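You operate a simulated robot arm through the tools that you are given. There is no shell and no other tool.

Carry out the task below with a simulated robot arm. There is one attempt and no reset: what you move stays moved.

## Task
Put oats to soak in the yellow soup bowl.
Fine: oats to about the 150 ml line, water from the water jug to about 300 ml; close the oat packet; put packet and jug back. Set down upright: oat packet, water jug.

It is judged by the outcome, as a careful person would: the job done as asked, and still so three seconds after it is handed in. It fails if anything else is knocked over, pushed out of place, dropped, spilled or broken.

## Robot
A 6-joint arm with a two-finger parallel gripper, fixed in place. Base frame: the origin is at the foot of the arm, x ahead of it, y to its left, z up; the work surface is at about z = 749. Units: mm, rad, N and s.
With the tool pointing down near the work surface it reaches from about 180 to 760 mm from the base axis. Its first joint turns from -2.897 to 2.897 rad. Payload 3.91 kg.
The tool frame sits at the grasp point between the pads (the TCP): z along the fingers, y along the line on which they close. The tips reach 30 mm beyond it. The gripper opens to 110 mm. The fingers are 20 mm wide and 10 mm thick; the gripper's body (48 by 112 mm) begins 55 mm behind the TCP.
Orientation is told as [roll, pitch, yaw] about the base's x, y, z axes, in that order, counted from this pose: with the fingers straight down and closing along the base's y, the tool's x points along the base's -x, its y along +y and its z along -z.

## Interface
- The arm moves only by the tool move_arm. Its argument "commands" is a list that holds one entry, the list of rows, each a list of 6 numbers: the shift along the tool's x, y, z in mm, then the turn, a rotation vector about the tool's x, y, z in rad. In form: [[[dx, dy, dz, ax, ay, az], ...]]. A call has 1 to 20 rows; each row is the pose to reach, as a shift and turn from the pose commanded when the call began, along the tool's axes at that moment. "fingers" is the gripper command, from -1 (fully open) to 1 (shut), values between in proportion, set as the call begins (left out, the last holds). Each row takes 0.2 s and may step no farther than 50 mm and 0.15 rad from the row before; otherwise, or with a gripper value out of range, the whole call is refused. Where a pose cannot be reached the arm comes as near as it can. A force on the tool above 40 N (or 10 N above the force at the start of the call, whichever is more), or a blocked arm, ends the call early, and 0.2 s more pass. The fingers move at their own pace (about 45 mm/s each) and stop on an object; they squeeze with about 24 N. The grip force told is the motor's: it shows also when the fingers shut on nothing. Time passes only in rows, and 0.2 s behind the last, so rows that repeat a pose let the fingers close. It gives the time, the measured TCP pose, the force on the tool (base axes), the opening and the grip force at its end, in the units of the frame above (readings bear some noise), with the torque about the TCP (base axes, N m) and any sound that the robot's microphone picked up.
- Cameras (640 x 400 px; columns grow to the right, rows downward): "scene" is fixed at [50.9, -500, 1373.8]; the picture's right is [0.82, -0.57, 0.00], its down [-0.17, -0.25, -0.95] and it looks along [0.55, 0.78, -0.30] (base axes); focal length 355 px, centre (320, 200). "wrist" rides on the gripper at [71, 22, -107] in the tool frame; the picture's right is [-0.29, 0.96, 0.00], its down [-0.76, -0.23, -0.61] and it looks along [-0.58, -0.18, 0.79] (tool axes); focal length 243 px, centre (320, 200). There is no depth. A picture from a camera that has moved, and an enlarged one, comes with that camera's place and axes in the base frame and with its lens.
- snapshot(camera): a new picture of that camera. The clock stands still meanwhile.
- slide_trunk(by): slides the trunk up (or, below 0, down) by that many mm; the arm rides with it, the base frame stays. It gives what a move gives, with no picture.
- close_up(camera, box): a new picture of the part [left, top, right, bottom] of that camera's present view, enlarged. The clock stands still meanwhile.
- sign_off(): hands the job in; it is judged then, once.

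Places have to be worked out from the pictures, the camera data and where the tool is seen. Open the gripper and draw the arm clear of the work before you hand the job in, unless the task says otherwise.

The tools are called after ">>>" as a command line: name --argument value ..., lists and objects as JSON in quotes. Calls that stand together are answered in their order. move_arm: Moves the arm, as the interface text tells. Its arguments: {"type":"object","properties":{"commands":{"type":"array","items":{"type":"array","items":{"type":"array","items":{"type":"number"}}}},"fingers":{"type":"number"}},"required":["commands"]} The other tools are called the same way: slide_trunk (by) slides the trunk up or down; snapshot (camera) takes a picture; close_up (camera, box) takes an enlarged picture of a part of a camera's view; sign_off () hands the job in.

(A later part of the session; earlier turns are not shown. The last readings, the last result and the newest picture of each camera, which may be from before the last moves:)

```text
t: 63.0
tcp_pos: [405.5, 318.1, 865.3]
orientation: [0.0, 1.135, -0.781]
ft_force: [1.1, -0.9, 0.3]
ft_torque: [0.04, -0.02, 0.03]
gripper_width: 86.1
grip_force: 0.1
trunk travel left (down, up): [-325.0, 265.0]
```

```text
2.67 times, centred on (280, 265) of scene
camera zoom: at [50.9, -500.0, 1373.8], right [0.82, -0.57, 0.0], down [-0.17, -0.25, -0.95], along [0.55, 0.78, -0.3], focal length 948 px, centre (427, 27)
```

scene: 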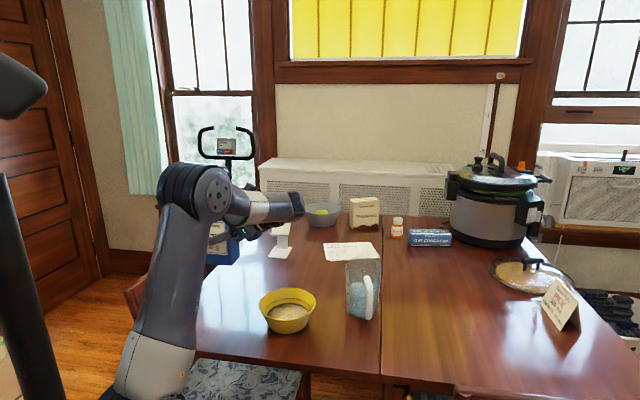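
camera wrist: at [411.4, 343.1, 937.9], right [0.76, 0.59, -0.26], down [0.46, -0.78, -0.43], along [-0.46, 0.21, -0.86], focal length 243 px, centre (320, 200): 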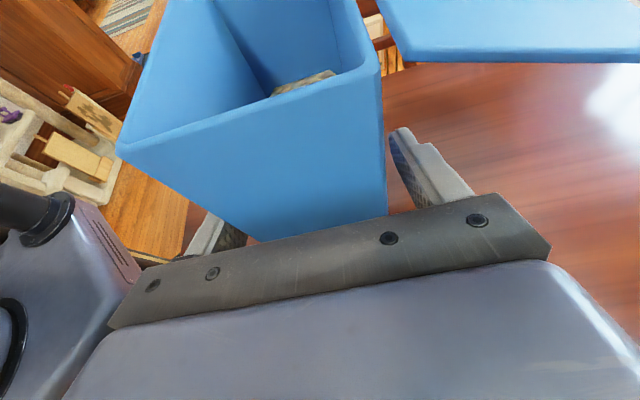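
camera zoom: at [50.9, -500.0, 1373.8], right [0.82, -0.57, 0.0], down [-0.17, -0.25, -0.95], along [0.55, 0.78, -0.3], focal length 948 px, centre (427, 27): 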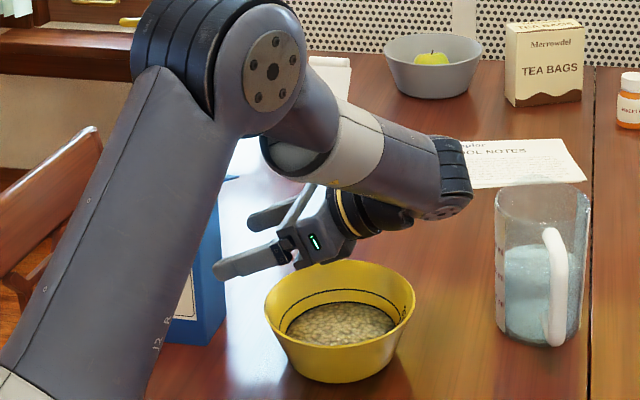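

The packet is back within about 1–2 mm of its place. I close the fingers and shift 61 mm toward the back, to line up beneath the open lid from the right side.

>>> move_arm --commands '[[[-4, 15, 3, 0, 0, 0], [-8, 30, 6, 0, 0, 0], [-11, 45, 8, 0, 0, 0], [-13.6, 60.8, 9.3, 0, 0, 0], [-13.6, 60.8, 9.3, 0, 0, 0], [-13.6, 60.8, 9.3, 0, 0, 0]]]' --fingers 1

>>> snapshot --camera "wrist"

>>> close_up --camera "scene" --box '[180, 190, 380, 340]'

```text
t: 64.3
tcp_pos: [448.0, 364.3, 850.1]
orientation: [-0.001, 1.136, -0.783]
ft_force: [-0.2, -0.2, -0.1]
ft_torque: [-0.03, 0.02, -0.01]
gripper_width: 0.0
grip_force: 23.4
trunk travel left (down, up): [-325.0, 265.0]
```

```text
taken
camera wrist: at [509.1, 332.1, 959.4], right [0.76, 0.59, -0.26], down [0.46, -0.78, -0.43], along [-0.46, 0.21, -0.86], focal length 243 px, centre (320, 200)
```

wrist: 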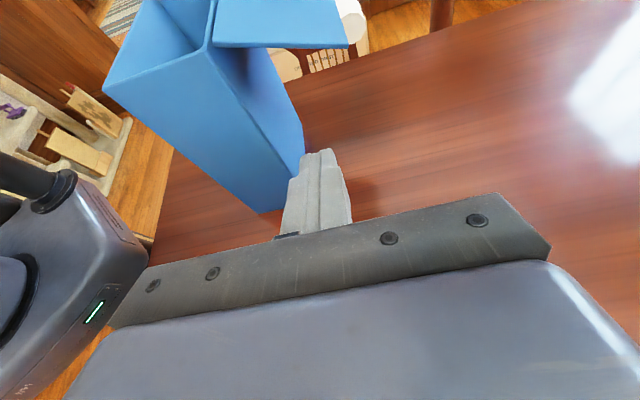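

```text
2.67 times, centred on (280, 265) of scene
camera zoom: at [50.9, -500.0, 1373.8], right [0.82, -0.57, 0.0], down [-0.17, -0.25, -0.95], along [0.55, 0.78, -0.3], focal length 948 px, centre (427, 27)
```

zoom: 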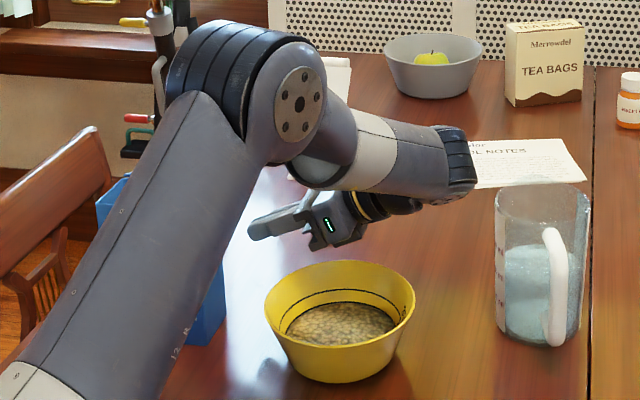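

The closed fingertips are level with the gap behind the packet, clear of its back face and below the lid. I slide them 62 mm in under the lid.

>>> move_arm --commands '[[[6.5, 0, 14, 0, 0, 0], [13.1, 0, 28.1, 0, 0, 0], [19.6, 0, 42.1, 0, 0, 0], [26.2, 0, 56.2, 0, 0, 0], [26.2, 0, 56.2, 0, 0, 0]]]'

>>> snapshot --camera "wrist"

```text
t: 65.5
tcp_pos: [401.6, 408.1, 849.9]
orientation: [-0.002, 1.135, -0.782]
ft_force: [-0.1, 0.0, 0.7]
ft_torque: [-0.01, -0.02, 0.01]
gripper_width: 0.2
grip_force: 23.9
trunk travel left (down, up): [-325.0, 265.0]
```

```text
taken
camera wrist: at [463.6, 375.1, 959.5], right [0.76, 0.59, -0.26], down [0.46, -0.78, -0.43], along [-0.46, 0.21, -0.86], focal length 243 px, centre (320, 200)
```

wrist: 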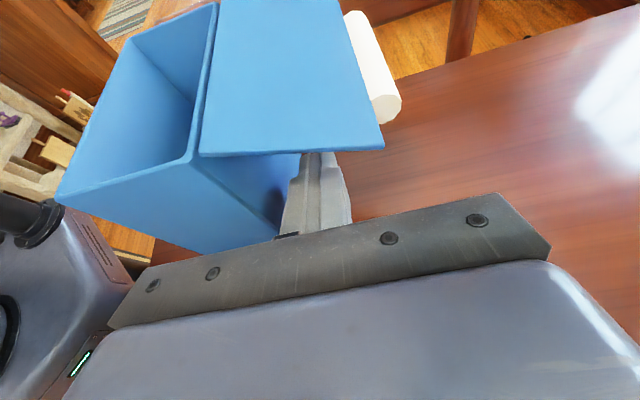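

The rod is under the lid near its right edge, between hinge and bar. I raise it along an arc so the lid swings up to about 120°.

>>> move_arm --commands '[[[9, 0, -4, 0, 0, 0], [17.7, 0, -8.2, 0, 0, 0], [23, 3.8, -10.8, 0, 0, 0], [28.6, 7.5, -13.4, 0, 0, 0], [35, 9, -16.3, 0, 0, 0], [41.2, 10.3, -19.2, 0, 0, 0], [47.5, 9.5, -22.2, 0, 0, 0], [53.9, 8.3, -25.1, 0, 0, 0], [59.6, 5, -27.8, 0, 0, 0], [65.3, 1.5, -30.4, 0, 0, 0], [65.3, 1.5, -30.4, 0, 0, 0]]]'

>>> snapshot --camera "wrist"

>>> snapshot --camera "scene"

```text
t: 68.0
tcp_pos: [401.5, 409.2, 921.8]
orientation: [-0.004, 1.135, -0.784]
ft_force: [-0.2, -0.6, 0.5]
ft_torque: [0.0, -0.02, -0.03]
gripper_width: 0.0
grip_force: 24.2
trunk travel left (down, up): [-325.0, 265.0]
```

```text
taken
camera wrist: at [464.4, 376.6, 1031.3], right [0.76, 0.59, -0.26], down [0.46, -0.78, -0.43], along [-0.46, 0.21, -0.86], focal length 243 px, centre (320, 200)
```

wrist: 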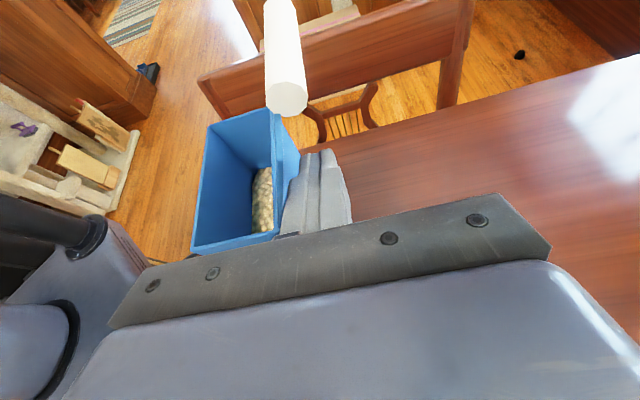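

```text
taken
```

scene: 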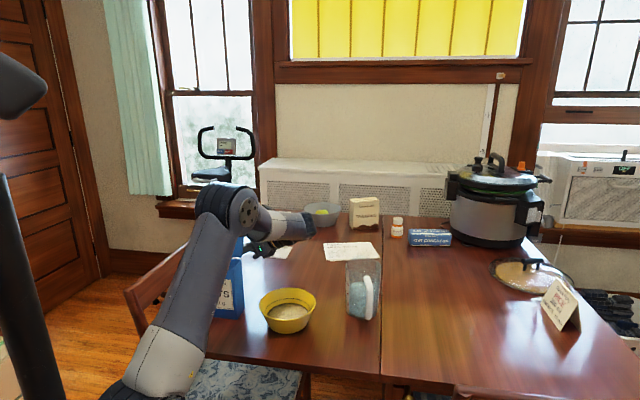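

The lid is nearly upright. I continue pushing it gently over the top so it closes.

>>> move_arm --commands '[[[4.3, -5.3, -2, 0, 0, 0], [8.5, -10.6, -4, 0, 0, 0], [10, -14, -4.7, 0, 0, 0], [11.4, -17, -5.3, 0, 0, 0], [12.4, -20.4, -5.8, 0, 0, 0], [13.2, -23.8, -6.2, 0, 0, 0]]]'

>>> snapshot --camera "wrist"

```text
t: 69.3
tcp_pos: [386.3, 392.5, 934.2]
orientation: [-0.003, 1.136, -0.782]
ft_force: [-0.8, 0.1, -0.2]
ft_torque: [0.01, 0.0, 0.03]
gripper_width: 0.0
grip_force: 24.0
trunk travel left (down, up): [-325.0, 265.0]
```

```text
taken
camera wrist: at [448.2, 359.2, 1045.4], right [0.76, 0.59, -0.26], down [0.46, -0.78, -0.43], along [-0.46, 0.21, -0.86], focal length 243 px, centre (320, 200)
```

wrist: 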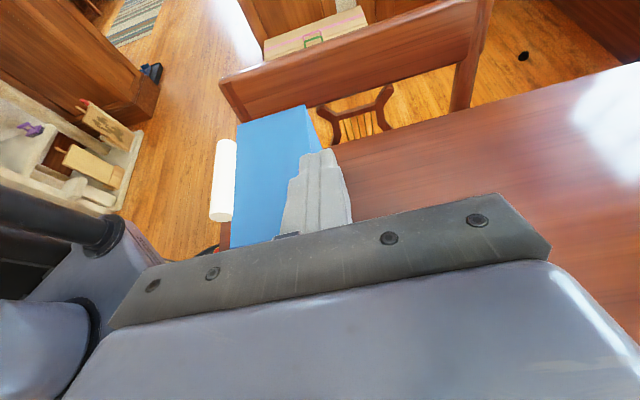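

The lid has swung shut. I raise the tool off and draw it back, then inspect the closure.

>>> move_arm --commands '[[[18, 0, -8.5, 0, 0, 0], [36.3, 0, -16.9, 0, 0, 0], [27, 0, -36, 0, 0, 0], [19, 0, -54, 0, 0, 0], [11, 0, -72, 0, 0, 0], [2.5, 0, -89.4, 0, 0, 0], [2.5, 0, -89.4, 0, 0, 0]]]'

>>> close_up --camera "wrist" --box '[200, 60, 440, 240]'

>>> close_up --camera "scene" --box '[190, 230, 290, 330]'

```text
t: 71.0
tcp_pos: [442.5, 334.7, 974.6]
orientation: [-0.001, 1.134, -0.781]
ft_force: [0.4, 0.3, -0.2]
ft_torque: [0.0, 0.03, 0.02]
gripper_width: 0.1
grip_force: 23.6
trunk travel left (down, up): [-325.0, 265.0]
```

```text
2.22 times, centred on (320, 150) of wrist
camera zoom: at [504.3, 302.2, 1085.2], right [0.76, 0.59, -0.26], down [0.46, -0.78, -0.43], along [-0.46, 0.21, -0.86], focal length 539 px, centre (320, 311)
```

zoom: 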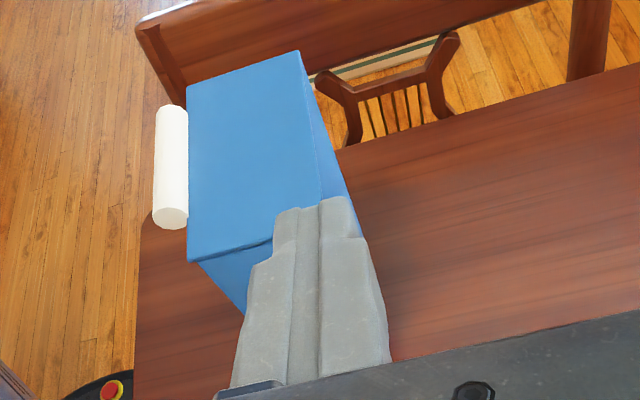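

```text
4.00 times, centred on (240, 280) of scene
camera zoom: at [50.9, -500.0, 1373.8], right [0.82, -0.57, 0.0], down [-0.17, -0.25, -0.95], along [0.55, 0.78, -0.3], focal length 1421 px, centre (640, -120)
```

zoom: 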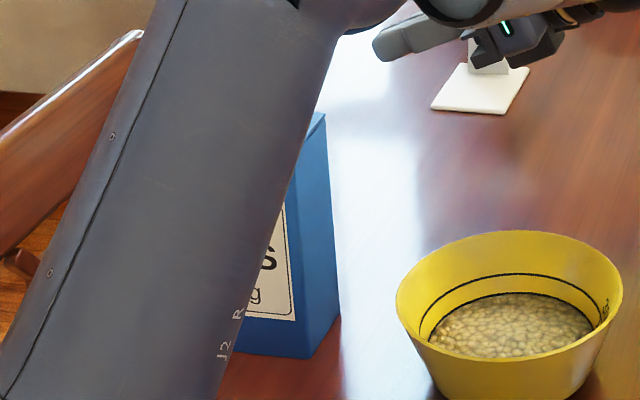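

The packet is closed and in place. Next the jug: I bring the tool upright in free air above the bowl area, then raise the trunk again for the farther reach.

>>> move_arm --commands '[[[-6.2, -4.2, -9, 0, -0.142, 0], [-12.4, -8.5, -18, 0, -0.284, 0], [-18.6, -12.7, -27, 0, -0.425, 0], [-24.9, -17, -36, 0, -0.567, 0], [-31, -21.2, -45, 0, -0.709, 0], [-37.3, -25.4, -54, 0, -0.851, 0], [-43.5, -29.7, -63, 0, -0.992, 0], [-49.7, -33.9, -72, 0, -1.134, 0], [-49.7, -33.9, -72, 0, -1.134, 0]]]' --fingers -1

>>> slide_trunk --by 150

>>> snapshot --camera "scene"

>>> snapshot --camera "wrist"

```text
t: 73.0
tcp_pos: [480.7, 250.0, 960.9]
orientation: [-0.001, -0.003, -0.78]
ft_force: [0.3, -0.4, 0.2]
ft_torque: [0.02, 0.03, -0.02]
gripper_width: 110.0
grip_force: 0.0
trunk travel left (down, up): [-325.0, 265.0]
```

```text
t: 74.7
tcp_pos: [481.9, 250.0, 1111.5]
orientation: [-0.003, -0.001, -0.781]
ft_force: [-0.4, -0.5, 0.3]
ft_torque: [0.01, 0.01, 0.02]
gripper_width: 109.9
grip_force: 0.1
trunk travel left (down, up): [-475.0, 115.0]
```

```text
taken
```

scene: 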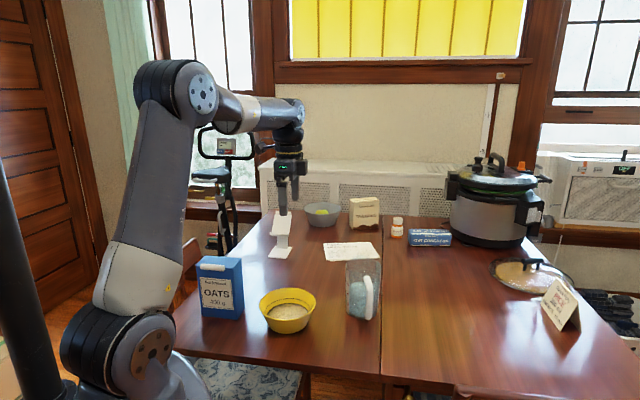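

```text
taken
camera wrist: at [444.8, 315.9, 1218.1], right [0.88, 0.48, 0.0], down [0.38, -0.7, 0.61], along [0.29, -0.54, -0.79], focal length 243 px, centre (320, 200)
```

wrist: 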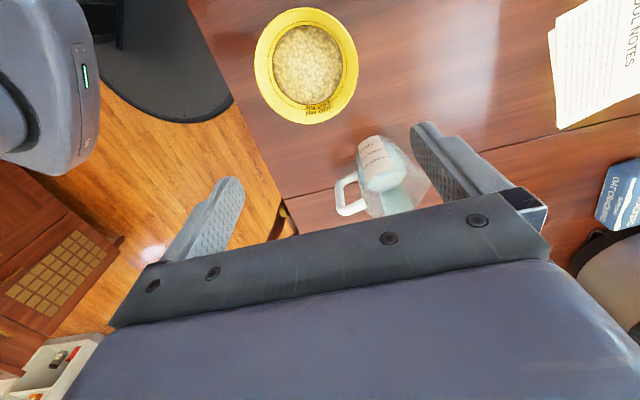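

Good views: I check the closed packet, the oat level from above, and the jug.

>>> close_up --camera "scene" --box '[185, 245, 325, 335]'

>>> close_up --camera "wrist" --box '[240, 0, 380, 130]'

>>> close_up --camera "wrist" --box '[320, 120, 450, 230]'

```text
4.44 times, centred on (255, 290) of scene
camera zoom: at [50.9, -500.0, 1373.8], right [0.82, -0.57, 0.0], down [-0.17, -0.25, -0.95], along [0.55, 0.78, -0.3], focal length 1579 px, centre (609, -200)
```

zoom: 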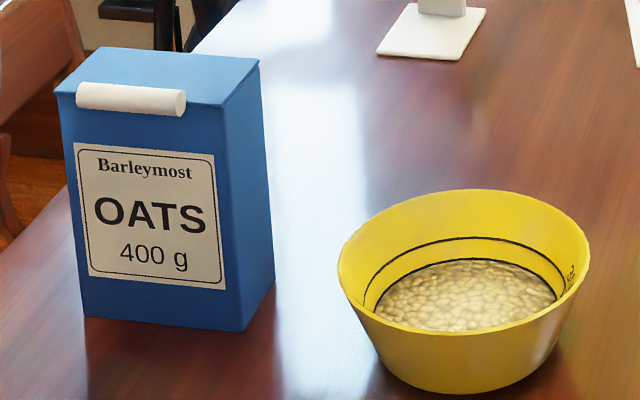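

```text
3.08 times, centred on (310, 65) of wrist
camera zoom: at [444.8, 315.9, 1218.1], right [0.88, 0.48, 0.0], down [0.38, -0.7, 0.61], along [0.29, -0.54, -0.79], focal length 746 px, centre (351, 615)
```

zoom: 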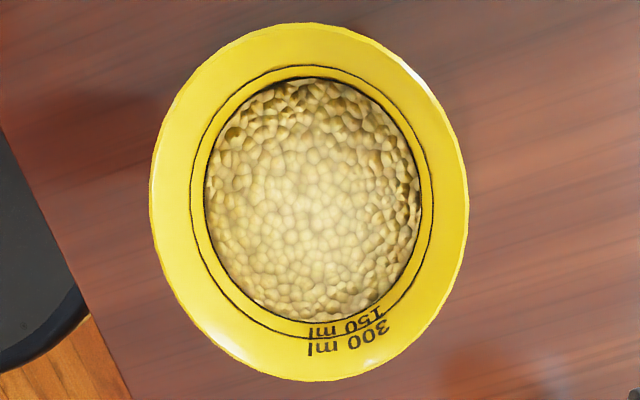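

```text
3.64 times, centred on (385, 175) of wrist
camera zoom: at [444.8, 315.9, 1218.1], right [0.88, 0.48, 0.0], down [0.38, -0.7, 0.61], along [0.29, -0.54, -0.79], focal length 882 px, centre (84, 291)
```

zoom: 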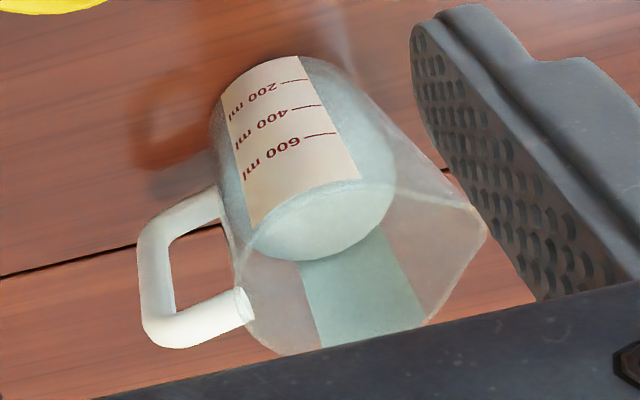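

The packet is properly closed and the oats lie at the 150 ml line. The jug's handle points to azimuth ≈238° and its spout to ≈58°. I turn the tool accordingly and move over the jug, high, for an exact look.

>>> move_arm --commands '[[[-15.2, 2.4, 4.7, 0, 0, -0.138], [-30.5, 4.9, 9.5, 0, 0, -0.276], [-45.7, 7.3, 14.2, 0, 0, -0.414], [-61, 9.8, 18.9, 0, 0, -0.551], [-76.2, 12.2, 23.7, 0, 0, -0.689], [-91.5, 14.6, 28.4, 0, 0, -0.827], [-106.7, 17.1, 33.1, 0, 0, -0.965], [-122, 19.5, 37.8, 0, 0, -1.103], [-137.2, 21.9, 42.6, 0, 0, -1.241], [-152.5, 24.4, 47.3, 0, 0, -1.378], [-167.7, 26.8, 52, 0, 0, -1.516], [-183, 29.3, 56.8, 0, 0, -1.654], [-198.2, 31.7, 61.5, 0, 0, -1.792], [-198.2, 31.7, 61.5, 0, 0, -1.792]]]'

>>> snapshot --camera "wrist"

>>> snapshot --camera "scene"

```text
t: 77.7
tcp_pos: [643.5, 132.8, 1049.9]
orientation: [0.0, 0.001, 1.014]
ft_force: [0.2, -0.2, 0.2]
ft_torque: [-0.01, 0.0, 0.0]
gripper_width: 110.0
grip_force: 0.0
trunk travel left (down, up): [-475.0, 115.0]
```

```text
taken
camera wrist: at [587.3, 84.3, 1156.8], right [-0.66, 0.75, 0.0], down [0.6, 0.52, 0.61], along [0.46, 0.4, -0.79], focal length 243 px, centre (320, 200)
```

wrist: 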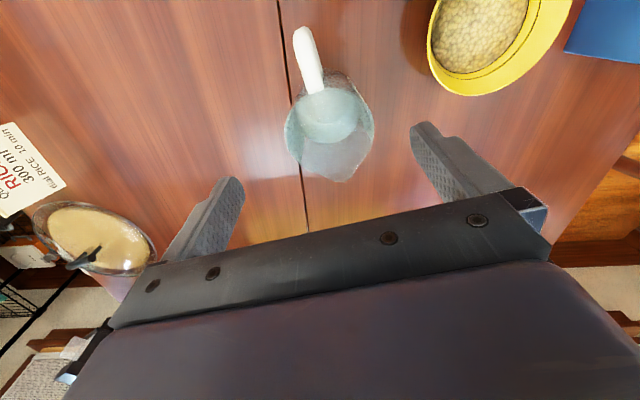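

```text
taken
```

scene: 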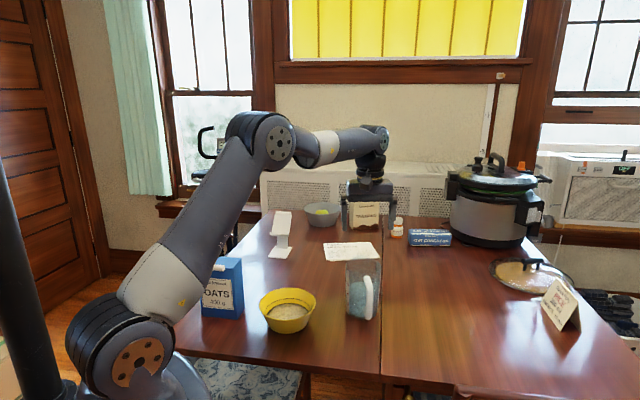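

I enlarge the jug seen from above to measure its rim, spout and handle.

>>> close_up --camera "wrist" --box '[260, 10, 420, 190]'

>>> close_up --camera "scene" --box '[330, 250, 402, 325]'

```text
2.22 times, centred on (340, 100) of wrist
camera zoom: at [587.3, 84.3, 1156.8], right [-0.66, 0.75, 0.0], down [0.6, 0.52, 0.61], along [0.46, 0.4, -0.79], focal length 539 px, centre (276, 422)
```

zoom: 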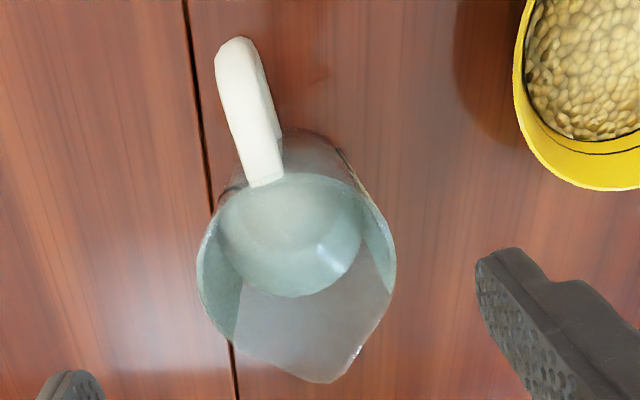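

```text
5.33 times, centred on (366, 288) of scene
camera zoom: at [50.9, -500.0, 1373.8], right [0.82, -0.57, 0.0], down [-0.17, -0.25, -0.95], along [0.55, 0.78, -0.3], focal length 1895 px, centre (75, -267)
```

zoom: 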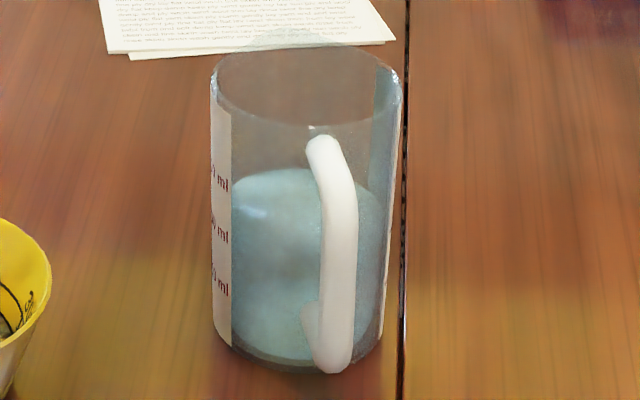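

The jug axis is at about (657, 157), rim z≈904, rim diameter ≈99 mm, spout at azimuth 58°. I centre the open gripper above it and lower to just above the rim to check the clearances.

>>> move_arm --commands '[[[-9, 0.3, 15, 0, 0, 0], [-18, 0.6, 30, 0, 0, 0], [-27.6, 0.9, 50, 0, 0, 0], [-27.6, 0.9, 75, 0, 0, 0], [-27.6, 0.9, 100, 0, 0, 0], [-27.6, 0.9, 100, 0, 0, 0]]]' --fingers -1

>>> snapshot --camera "wrist"

>>> close_up --camera "scene" --box '[310, 200, 430, 330]'

```text
t: 79.1
tcp_pos: [658.7, 159.2, 949.4]
orientation: [0.0, 0.0, 1.01]
ft_force: [0.6, 0.3, 0.5]
ft_torque: [-0.05, 0.02, 0.01]
gripper_width: 109.8
grip_force: 0.1
trunk travel left (down, up): [-475.0, 115.0]
```

```text
taken
camera wrist: at [601.7, 108.9, 1057.2], right [-0.66, 0.75, 0.0], down [0.6, 0.52, 0.61], along [0.46, 0.4, -0.79], focal length 243 px, centre (320, 200)
```

wrist: 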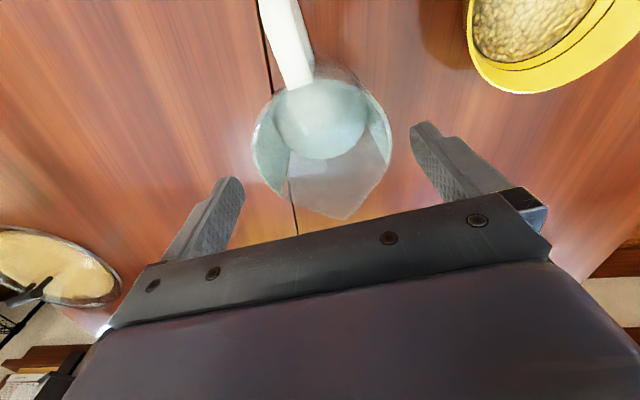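

```text
3.08 times, centred on (370, 265) of scene
camera zoom: at [50.9, -500.0, 1373.8], right [0.82, -0.57, 0.0], down [-0.17, -0.25, -0.95], along [0.55, 0.78, -0.3], focal length 1093 px, centre (166, 0)
```

zoom: 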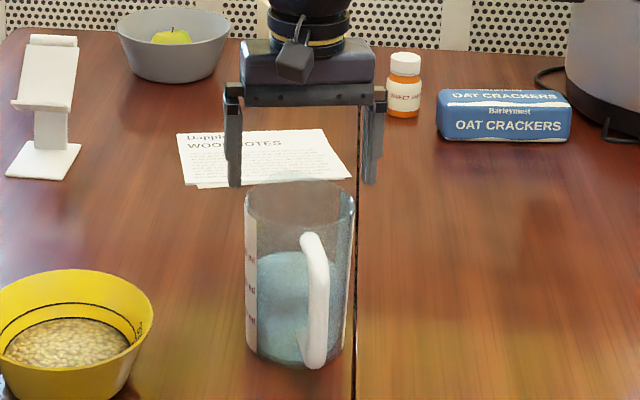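

The fingers are centred on the jug (within ~1 mm across). I shift 3 mm toward the handle side and descend around the jug to z≈856.

>>> move_arm --commands '[[[3, 0, 15, 0, 0, 0], [3, 0, 31, 0, 0, 0], [3, 0, 47, 0, 0, 0], [3, 0, 63, 0, 0, 0], [3, 0, 78, 0, 0, 0], [3, 0, 93, 0, 0, 0], [3, 0, 93, 0, 0, 0]]]'

>>> snapshot --camera "wrist"

>>> close_up --camera "scene" --box '[310, 220, 430, 330]'

```text
t: 80.7
tcp_pos: [657.1, 154.8, 854.8]
orientation: [0.001, 0.003, 1.013]
ft_force: [-0.2, -0.2, 0.1]
ft_torque: [0.03, -0.01, -0.01]
gripper_width: 109.7
grip_force: 0.0
trunk travel left (down, up): [-475.0, 115.0]
```

```text
taken
camera wrist: at [600.3, 104.8, 962.1], right [-0.66, 0.75, 0.0], down [0.6, 0.52, 0.61], along [0.46, 0.4, -0.79], focal length 243 px, centre (320, 200)
```

wrist: 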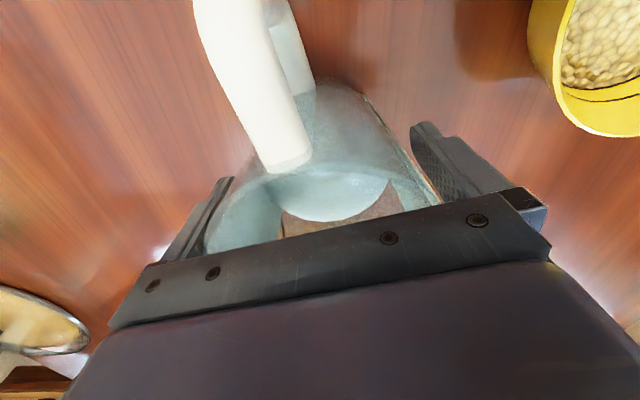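

```text
3.64 times, centred on (370, 275) of scene
camera zoom: at [50.9, -500.0, 1373.8], right [0.82, -0.57, 0.0], down [-0.17, -0.25, -0.95], along [0.55, 0.78, -0.3], focal length 1292 px, centre (138, -73)
```

zoom: 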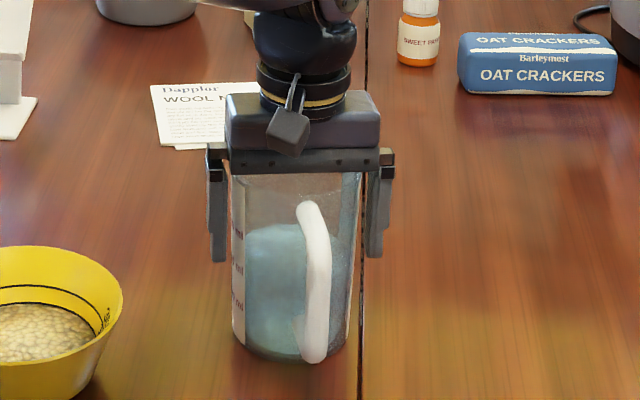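

No contact so far; the pads flank the jug. I close the fingers onto the jug's sides.

>>> move_arm --commands '[[[0, 0, 0, 0, 0, 0], [0, 0, 0, 0, 0, 0], [0, 0, 0, 0, 0, 0], [0, 0, 0, 0, 0, 0]]]' --fingers 1

```text
t: 81.7
tcp_pos: [656.7, 154.4, 855.3]
orientation: [0.0, -0.002, 1.01]
ft_force: [-1.3, -0.7, -0.3]
ft_torque: [-0.03, 0.0, -0.01]
gripper_width: 99.2
grip_force: 23.7
trunk travel left (down, up): [-475.0, 115.0]
```

The jug is gripped at 99 mm. I lift 20 mm gently and check load and slip.

>>> move_arm --commands '[[[0, 0, -5, 0, 0, 0], [0, 0, -10, 0, 0, 0], [0, 0, -15, 0, 0, 0], [0, 0, -20, 0, 0, 0], [0, 0, -20, 0, 0, 0]]]'

>>> close_up --camera "scene" --box '[310, 210, 430, 330]'

>>> snapshot --camera "wrist"

```text
t: 82.9
tcp_pos: [656.9, 154.7, 877.2]
orientation: [0.001, 0.002, 1.013]
ft_force: [0.7, 0.7, -5.0]
ft_torque: [0.04, -0.03, 0.01]
gripper_width: 98.9
grip_force: 24.5
trunk travel left (down, up): [-475.0, 115.0]
```

```text
3.33 times, centred on (370, 270) of scene
camera zoom: at [50.9, -500.0, 1373.8], right [0.82, -0.57, 0.0], down [-0.17, -0.25, -0.95], along [0.55, 0.78, -0.3], focal length 1184 px, centre (153, -33)
```

zoom: 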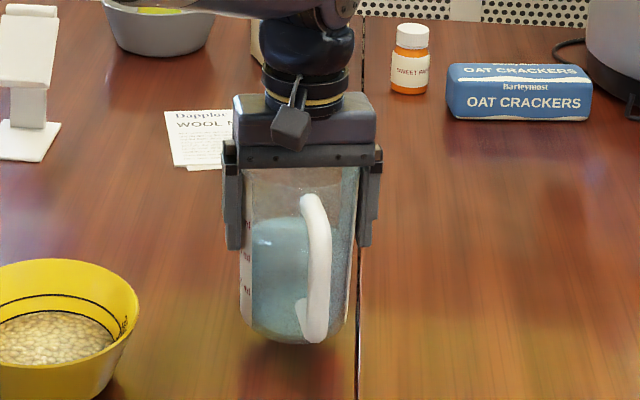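

```text
taken
camera wrist: at [600.1, 105.3, 984.0], right [-0.66, 0.75, 0.0], down [0.6, 0.52, 0.61], along [0.46, 0.4, -0.79], focal length 243 px, centre (320, 200)
```

wrist: 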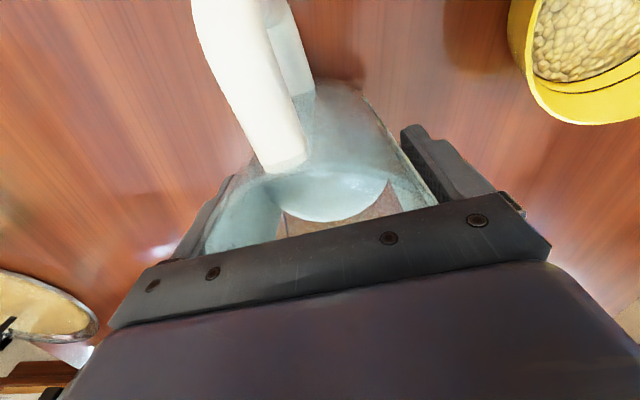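

The jug hangs straight, load ≈5 N, no slip. I lift it to z≈960 so its base clears the bowl.

>>> move_arm --commands '[[[0, 0, -20, 0, 0, 0], [0, 0, -41, 0, 0, 0], [0, 0, -62, 0, 0, 0], [0, 0, -83, 0, 0, 0], [0, 0, -83, 0, 0, 0]]]'

>>> move_arm --commands '[[[6.6, 12.9, 0, 0, 0, -0.117], [13.1, 25.7, 0, 0, 0, -0.234], [19.7, 38.6, 0, 0, 0, -0.351], [26.3, 51.4, 0, 0, 0, -0.468], [32.9, 64.3, 0, 0, 0, -0.585], [39.4, 77.2, 0, 0, 0, -0.701], [46, 90, 0, 0, 0, -0.818], [52.6, 102.9, 0, 0, 0, -0.935], [59.1, 115.7, 0, 0, 0, -1.052], [65.7, 128.6, 0, 0, 0, -1.169], [65.7, 128.6, 0, 0, 0, -1.169]]]'

>>> snapshot --camera "scene"

>>> snapshot --camera "wrist"

```text
t: 84.1
tcp_pos: [655.3, 156.0, 960.4]
orientation: [0.002, 0.001, 1.012]
ft_force: [0.4, 0.2, -5.7]
ft_torque: [0.04, -0.02, -0.02]
gripper_width: 99.3
grip_force: 24.1
trunk travel left (down, up): [-475.0, 115.0]
```

```text
t: 86.5
tcp_pos: [513.8, 169.3, 957.9]
orientation: [0.0, 0.0, 2.183]
ft_force: [0.3, -0.2, -5.9]
ft_torque: [0.05, 0.03, 0.01]
gripper_width: 99.1
grip_force: 24.2
trunk travel left (down, up): [-475.0, 115.0]
```

```text
taken
```

scene: 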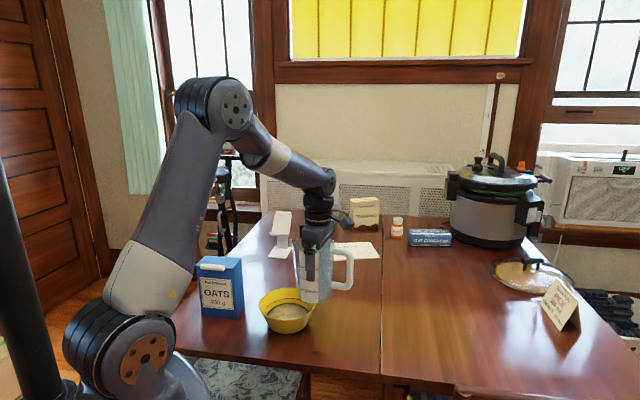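

```text
taken
camera wrist: at [535.3, 97.1, 1065.7], right [-0.95, -0.31, 0.0], down [-0.25, 0.75, 0.61], along [-0.19, 0.58, -0.79], focal length 243 px, centre (320, 200)
```

wrist: 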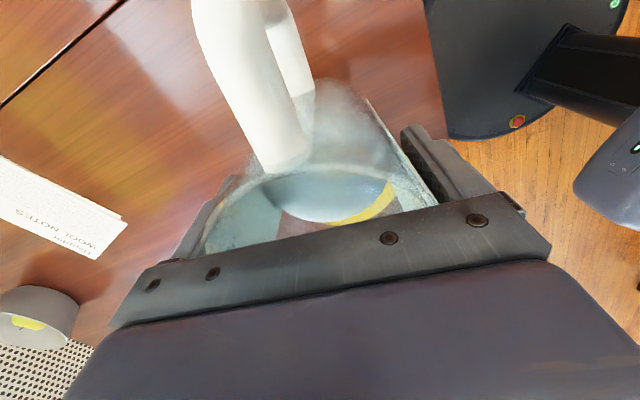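

The jug is over the right side of the bowl, spout toward it (azimuth 125°). I tilt to 35° while lowering, which should bring no flow yet.

>>> move_arm --commands '[[[1, 0.5, 10.5, 0, 0.122, 0], [2, 1, 21, 0, 0.244, 0], [3, 1.4, 31.7, 0, 0.367, 0], [4, 1.9, 42.3, 0, 0.489, 0], [5, 2.4, 52.9, 0, 0.611, 0]]]'

>>> close_up --camera "scene" --box '[240, 210, 400, 345]'

>>> snapshot --camera "wrist"

```text
t: 87.7
tcp_pos: [513.8, 163.1, 906.9]
orientation: [0.0, 0.613, 2.182]
ft_force: [-0.2, 0.2, -5.4]
ft_torque: [0.11, 0.07, 0.03]
gripper_width: 97.3
grip_force: 24.4
trunk travel left (down, up): [-475.0, 115.0]
```

```text
2.96 times, centred on (320, 278) of scene
camera zoom: at [50.9, -500.0, 1373.8], right [0.82, -0.57, 0.0], down [-0.17, -0.25, -0.95], along [0.55, 0.78, -0.3], focal length 1053 px, centre (320, -30)
```

zoom: 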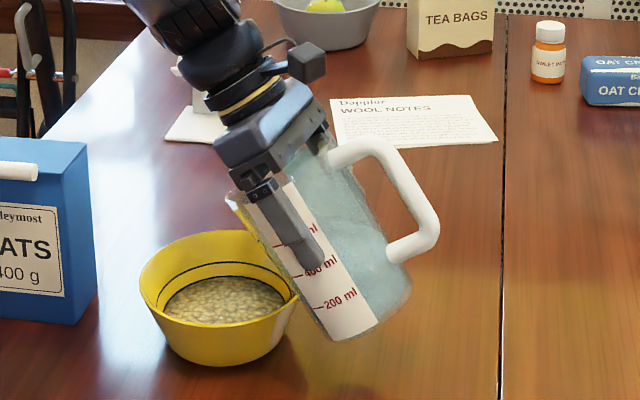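

```text
taken
camera wrist: at [493.0, 152.0, 1034.8], right [-0.92, -0.35, -0.17], down [-0.37, 0.93, 0.06], along [0.13, 0.12, -0.98], focal length 243 px, centre (320, 200)
```

wrist: 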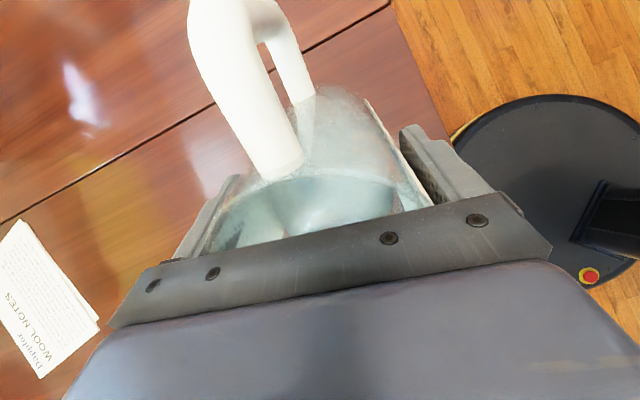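

Tilted 35° with the grip holding; bowl well visible. I go on to 40°.

>>> move_arm --commands '[[[-3.6, -0.5, 4.8, 0, 0.0436, 0], [-7.2, -1, 9.5, 0, 0.0873, 0]]]'

>>> close_up --camera "scene" --box '[240, 210, 400, 345]'

```text
t: 88.3
tcp_pos: [514.1, 163.8, 893.2]
orientation: [0.002, 0.698, 2.181]
ft_force: [-1.3, 0.5, -5.9]
ft_torque: [0.11, 0.12, -0.01]
gripper_width: 97.4
grip_force: 23.4
trunk travel left (down, up): [-475.0, 115.0]
```

```text
2.96 times, centred on (320, 278) of scene
camera zoom: at [50.9, -500.0, 1373.8], right [0.82, -0.57, 0.0], down [-0.17, -0.25, -0.95], along [0.55, 0.78, -0.3], focal length 1053 px, centre (320, -30)
```

zoom: 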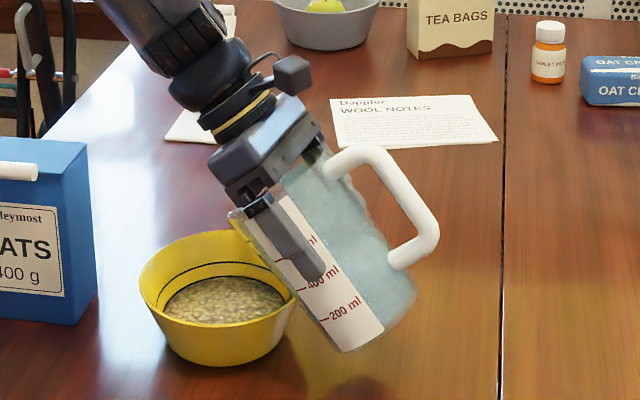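

No flow at 40°. I tilt on to 45°.

>>> move_arm --commands '[[[-0.3, 0, -0.3, 0, 0.0436, 0], [-0.6, 0, -0.5, 0, 0.0873, 0]]]'

>>> close_up --camera "scene" --box '[240, 210, 400, 345]'

```text
t: 88.9
tcp_pos: [514.0, 163.8, 893.8]
orientation: [0.002, 0.786, 2.181]
ft_force: [0.1, 0.2, -5.0]
ft_torque: [0.12, 0.11, -0.02]
gripper_width: 96.9
grip_force: 23.7
trunk travel left (down, up): [-475.0, 115.0]
```

```text
2.96 times, centred on (320, 278) of scene
camera zoom: at [50.9, -500.0, 1373.8], right [0.82, -0.57, 0.0], down [-0.17, -0.25, -0.95], along [0.55, 0.78, -0.3], focal length 1053 px, centre (320, -30)
```

zoom: 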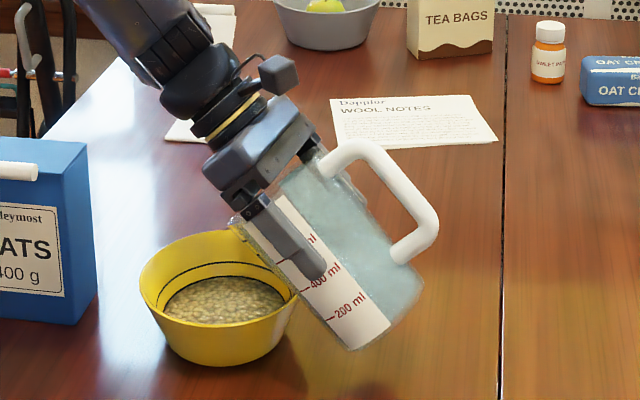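

Still no flow at 45°. From here I go in smaller steps: 47.5°.

>>> move_arm --commands '[[[-1.4, 0, -0.4, 0, 0.0436, 0]]]'

>>> close_up --camera "scene" --box '[240, 210, 400, 345]'

```text
t: 89.3
tcp_pos: [512.8, 165.5, 892.7]
orientation: [0.002, 0.829, 2.182]
ft_force: [-0.2, 0.3, -5.0]
ft_torque: [0.14, 0.09, -0.01]
gripper_width: 96.9
grip_force: 24.2
trunk travel left (down, up): [-475.0, 115.0]
```

```text
2.96 times, centred on (320, 278) of scene
camera zoom: at [50.9, -500.0, 1373.8], right [0.82, -0.57, 0.0], down [-0.17, -0.25, -0.95], along [0.55, 0.78, -0.3], focal length 1053 px, centre (320, -30)
```

zoom: 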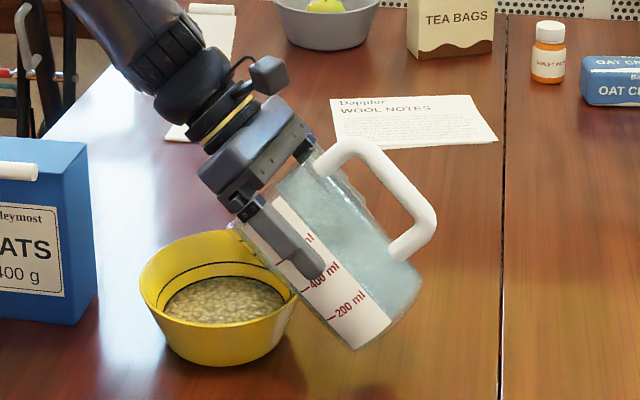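

No flow yet. Next step to 50°.

>>> move_arm --commands '[[[-1.4, 0, -0.4, 0, 0.0436, 0]]]'

>>> close_up --camera "scene" --box '[240, 210, 400, 345]'

>>> close_up --camera "wrist" --box '[130, 60, 530, 270]'

```text
t: 89.7
tcp_pos: [512.7, 166.1, 893.4]
orientation: [0.003, 0.872, 2.181]
ft_force: [0.3, -0.1, -5.3]
ft_torque: [0.16, 0.1, -0.04]
gripper_width: 97.1
grip_force: 24.3
trunk travel left (down, up): [-475.0, 115.0]
```

```text
2.96 times, centred on (320, 278) of scene
camera zoom: at [50.9, -500.0, 1373.8], right [0.82, -0.57, 0.0], down [-0.17, -0.25, -0.95], along [0.55, 0.78, -0.3], focal length 1053 px, centre (320, -30)
```

zoom: 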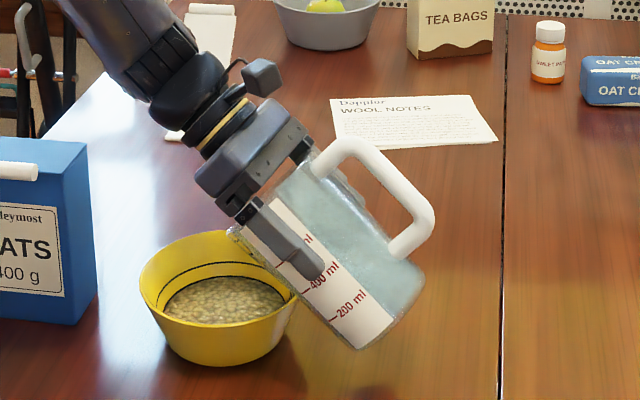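

```text
1.60 times, centred on (330, 165) of wrist
camera zoom: at [472.7, 182.8, 1015.9], right [-0.89, -0.4, -0.22], down [-0.36, 0.91, -0.19], along [0.28, -0.09, -0.96], focal length 388 px, centre (304, 256)
```

zoom: 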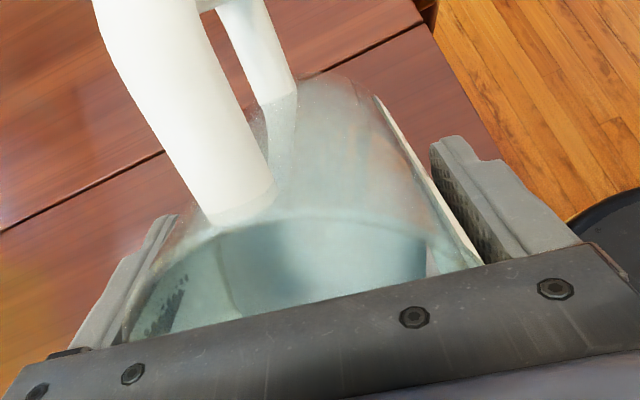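

The finger is at 50° but the jug itself only at ≈42°: it pivots a little in the pads. There's only ~6 mm between rim and gripper body, so with more tilt the body itself will push the rim along. I continue in small steps: 55°.

>>> move_arm --commands '[[[0, 0, 0, 0, 0.0436, 0], [0, 0, 0, 0, 0.0873, 0]]]'

>>> close_up --camera "scene" --box '[240, 210, 400, 345]'

```text
t: 90.3
tcp_pos: [511.7, 165.2, 892.2]
orientation: [0.002, 0.96, 2.182]
ft_force: [1.0, 0.0, -5.3]
ft_torque: [0.14, 0.11, 0.0]
gripper_width: 97.0
grip_force: 23.9
trunk travel left (down, up): [-475.0, 115.0]
```

```text
2.96 times, centred on (320, 278) of scene
camera zoom: at [50.9, -500.0, 1373.8], right [0.82, -0.57, 0.0], down [-0.17, -0.25, -0.95], along [0.55, 0.78, -0.3], focal length 1053 px, centre (320, -30)
```

zoom: 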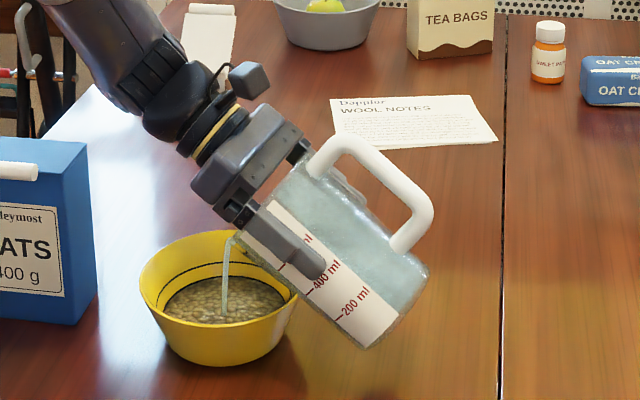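

Water is flowing in a thin stream into the bowl's middle. I check the level closely.

>>> close_up --camera "scene" --box '[262, 280, 326, 320]'

>>> move_arm --commands '[[[0, 0, 0, 0, 0, 0]]]'

>>> close_up --camera "scene" --box '[262, 280, 326, 320]'

```text
10.00 times, centred on (294, 300) of scene
camera zoom: at [50.9, -500.0, 1373.8], right [0.82, -0.57, 0.0], down [-0.17, -0.25, -0.95], along [0.55, 0.78, -0.3], focal length 3553 px, centre (580, -800)
```

zoom: 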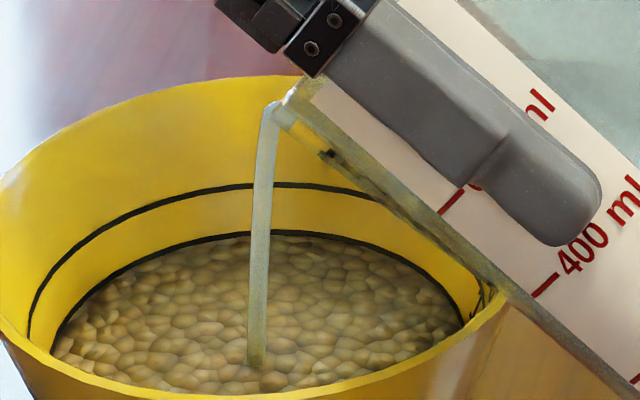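

```text
t: 90.7
tcp_pos: [513.3, 164.7, 892.5]
orientation: [0.003, 0.961, 2.181]
ft_force: [-0.1, 0.1, -4.9]
ft_torque: [0.12, 0.12, -0.02]
gripper_width: 96.6
grip_force: 23.8
trunk travel left (down, up): [-475.0, 115.0]
```

```text
10.00 times, centred on (294, 300) of scene
camera zoom: at [50.9, -500.0, 1373.8], right [0.82, -0.57, 0.0], down [-0.17, -0.25, -0.95], along [0.55, 0.78, -0.3], focal length 3553 px, centre (580, -800)
```

zoom: 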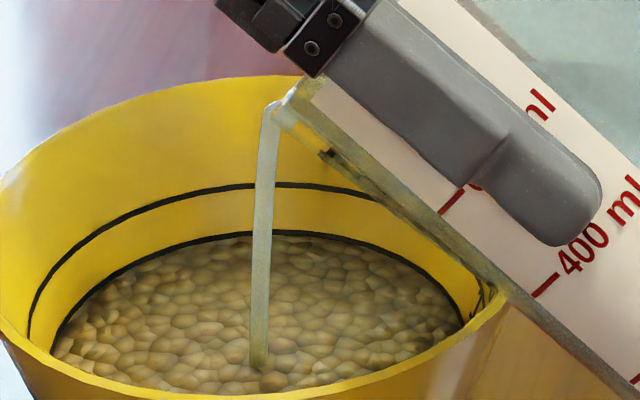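

A steady thin stream, oats just wetting, level still about at the 150 line. I hold 1 s.

>>> move_arm --commands '[[[0, 0, 0, 0, 0, 0], [0, 0, 0, 0, 0, 0], [0, 0, 0, 0, 0, 0], [0, 0, 0, 0, 0, 0]]]'

>>> close_up --camera "scene" --box '[262, 280, 326, 320]'

```text
t: 91.7
tcp_pos: [512.9, 166.7, 892.8]
orientation: [0.002, 0.96, 2.181]
ft_force: [-0.5, -0.3, -5.6]
ft_torque: [0.13, 0.1, 0.01]
gripper_width: 96.5
grip_force: 24.5
trunk travel left (down, up): [-475.0, 115.0]
```

```text
10.00 times, centred on (294, 300) of scene
camera zoom: at [50.9, -500.0, 1373.8], right [0.82, -0.57, 0.0], down [-0.17, -0.25, -0.95], along [0.55, 0.78, -0.3], focal length 3553 px, centre (580, -800)
```

zoom: 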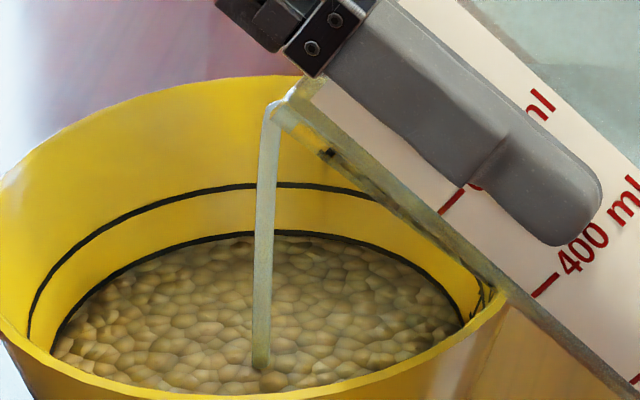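

Little change so far (water is soaking in among the oats). I hold 2 s more.

>>> move_arm --commands '[[[0, 0, 0, 0, 0, 0], [0, 0, 0, 0, 0, 0], [0, 0, 0, 0, 0, 0], [0, 0, 0, 0, 0, 0], [0, 0, 0, 0, 0, 0], [0, 0, 0, 0, 0, 0], [0, 0, 0, 0, 0, 0], [0, 0, 0, 0, 0, 0], [0, 0, 0, 0, 0, 0]]]'

>>> close_up --camera "scene" --box '[262, 280, 326, 320]'

```text
t: 93.7
tcp_pos: [512.1, 165.4, 891.3]
orientation: [0.002, 0.959, 2.183]
ft_force: [-0.2, 0.6, -5.4]
ft_torque: [0.14, 0.1, 0.01]
gripper_width: 96.6
grip_force: 24.1
trunk travel left (down, up): [-475.0, 115.0]
```

```text
10.00 times, centred on (294, 300) of scene
camera zoom: at [50.9, -500.0, 1373.8], right [0.82, -0.57, 0.0], down [-0.17, -0.25, -0.95], along [0.55, 0.78, -0.3], focal length 3553 px, centre (580, -800)
```

zoom: 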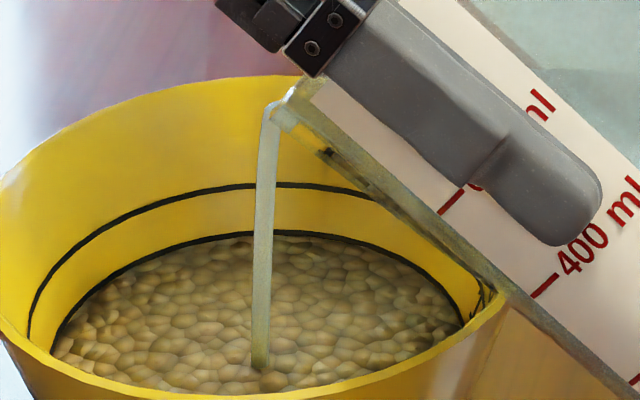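

Stream steady, level not visibly higher yet. I hold 4 s.

>>> move_arm --commands '[[[0, 0, 0, 0, 0, 0], [0, 0, 0, 0, 0, 0], [0, 0, 0, 0, 0, 0], [0, 0, 0, 0, 0, 0], [0, 0, 0, 0, 0, 0], [0, 0, 0, 0, 0, 0], [0, 0, 0, 0, 0, 0], [0, 0, 0, 0, 0, 0], [0, 0, 0, 0, 0, 0], [0, 0, 0, 0, 0, 0], [0, 0, 0, 0, 0, 0], [0, 0, 0, 0, 0, 0], [0, 0, 0, 0, 0, 0], [0, 0, 0, 0, 0, 0], [0, 0, 0, 0, 0, 0], [0, 0, 0, 0, 0, 0], [0, 0, 0, 0, 0, 0], [0, 0, 0, 0, 0, 0], [0, 0, 0, 0, 0, 0]]]'

>>> close_up --camera "scene" --box '[262, 280, 326, 320]'

>>> close_up --camera "scene" --box '[240, 210, 400, 345]'

```text
t: 97.7
tcp_pos: [513.0, 164.7, 892.9]
orientation: [0.002, 0.962, 2.182]
ft_force: [0.1, -0.6, -4.9]
ft_torque: [0.12, 0.11, 0.02]
gripper_width: 96.7
grip_force: 23.9
trunk travel left (down, up): [-475.0, 115.0]
```

```text
10.00 times, centred on (294, 300) of scene
camera zoom: at [50.9, -500.0, 1373.8], right [0.82, -0.57, 0.0], down [-0.17, -0.25, -0.95], along [0.55, 0.78, -0.3], focal length 3553 px, centre (580, -800)
```

zoom: 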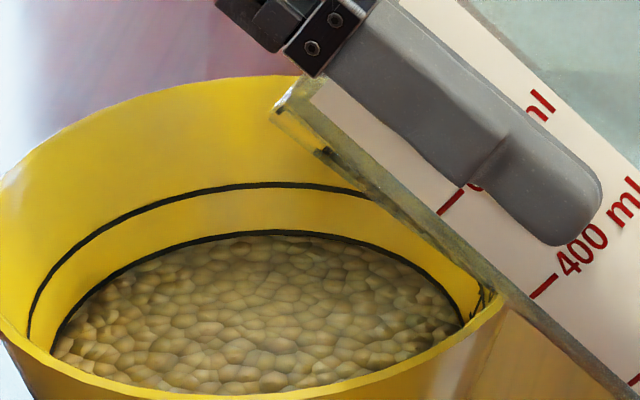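

```text
2.96 times, centred on (320, 278) of scene
camera zoom: at [50.9, -500.0, 1373.8], right [0.82, -0.57, 0.0], down [-0.17, -0.25, -0.95], along [0.55, 0.78, -0.3], focal length 1053 px, centre (320, -30)
```

zoom: 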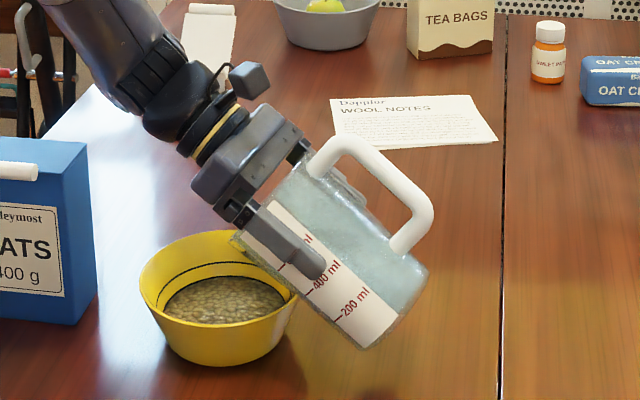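

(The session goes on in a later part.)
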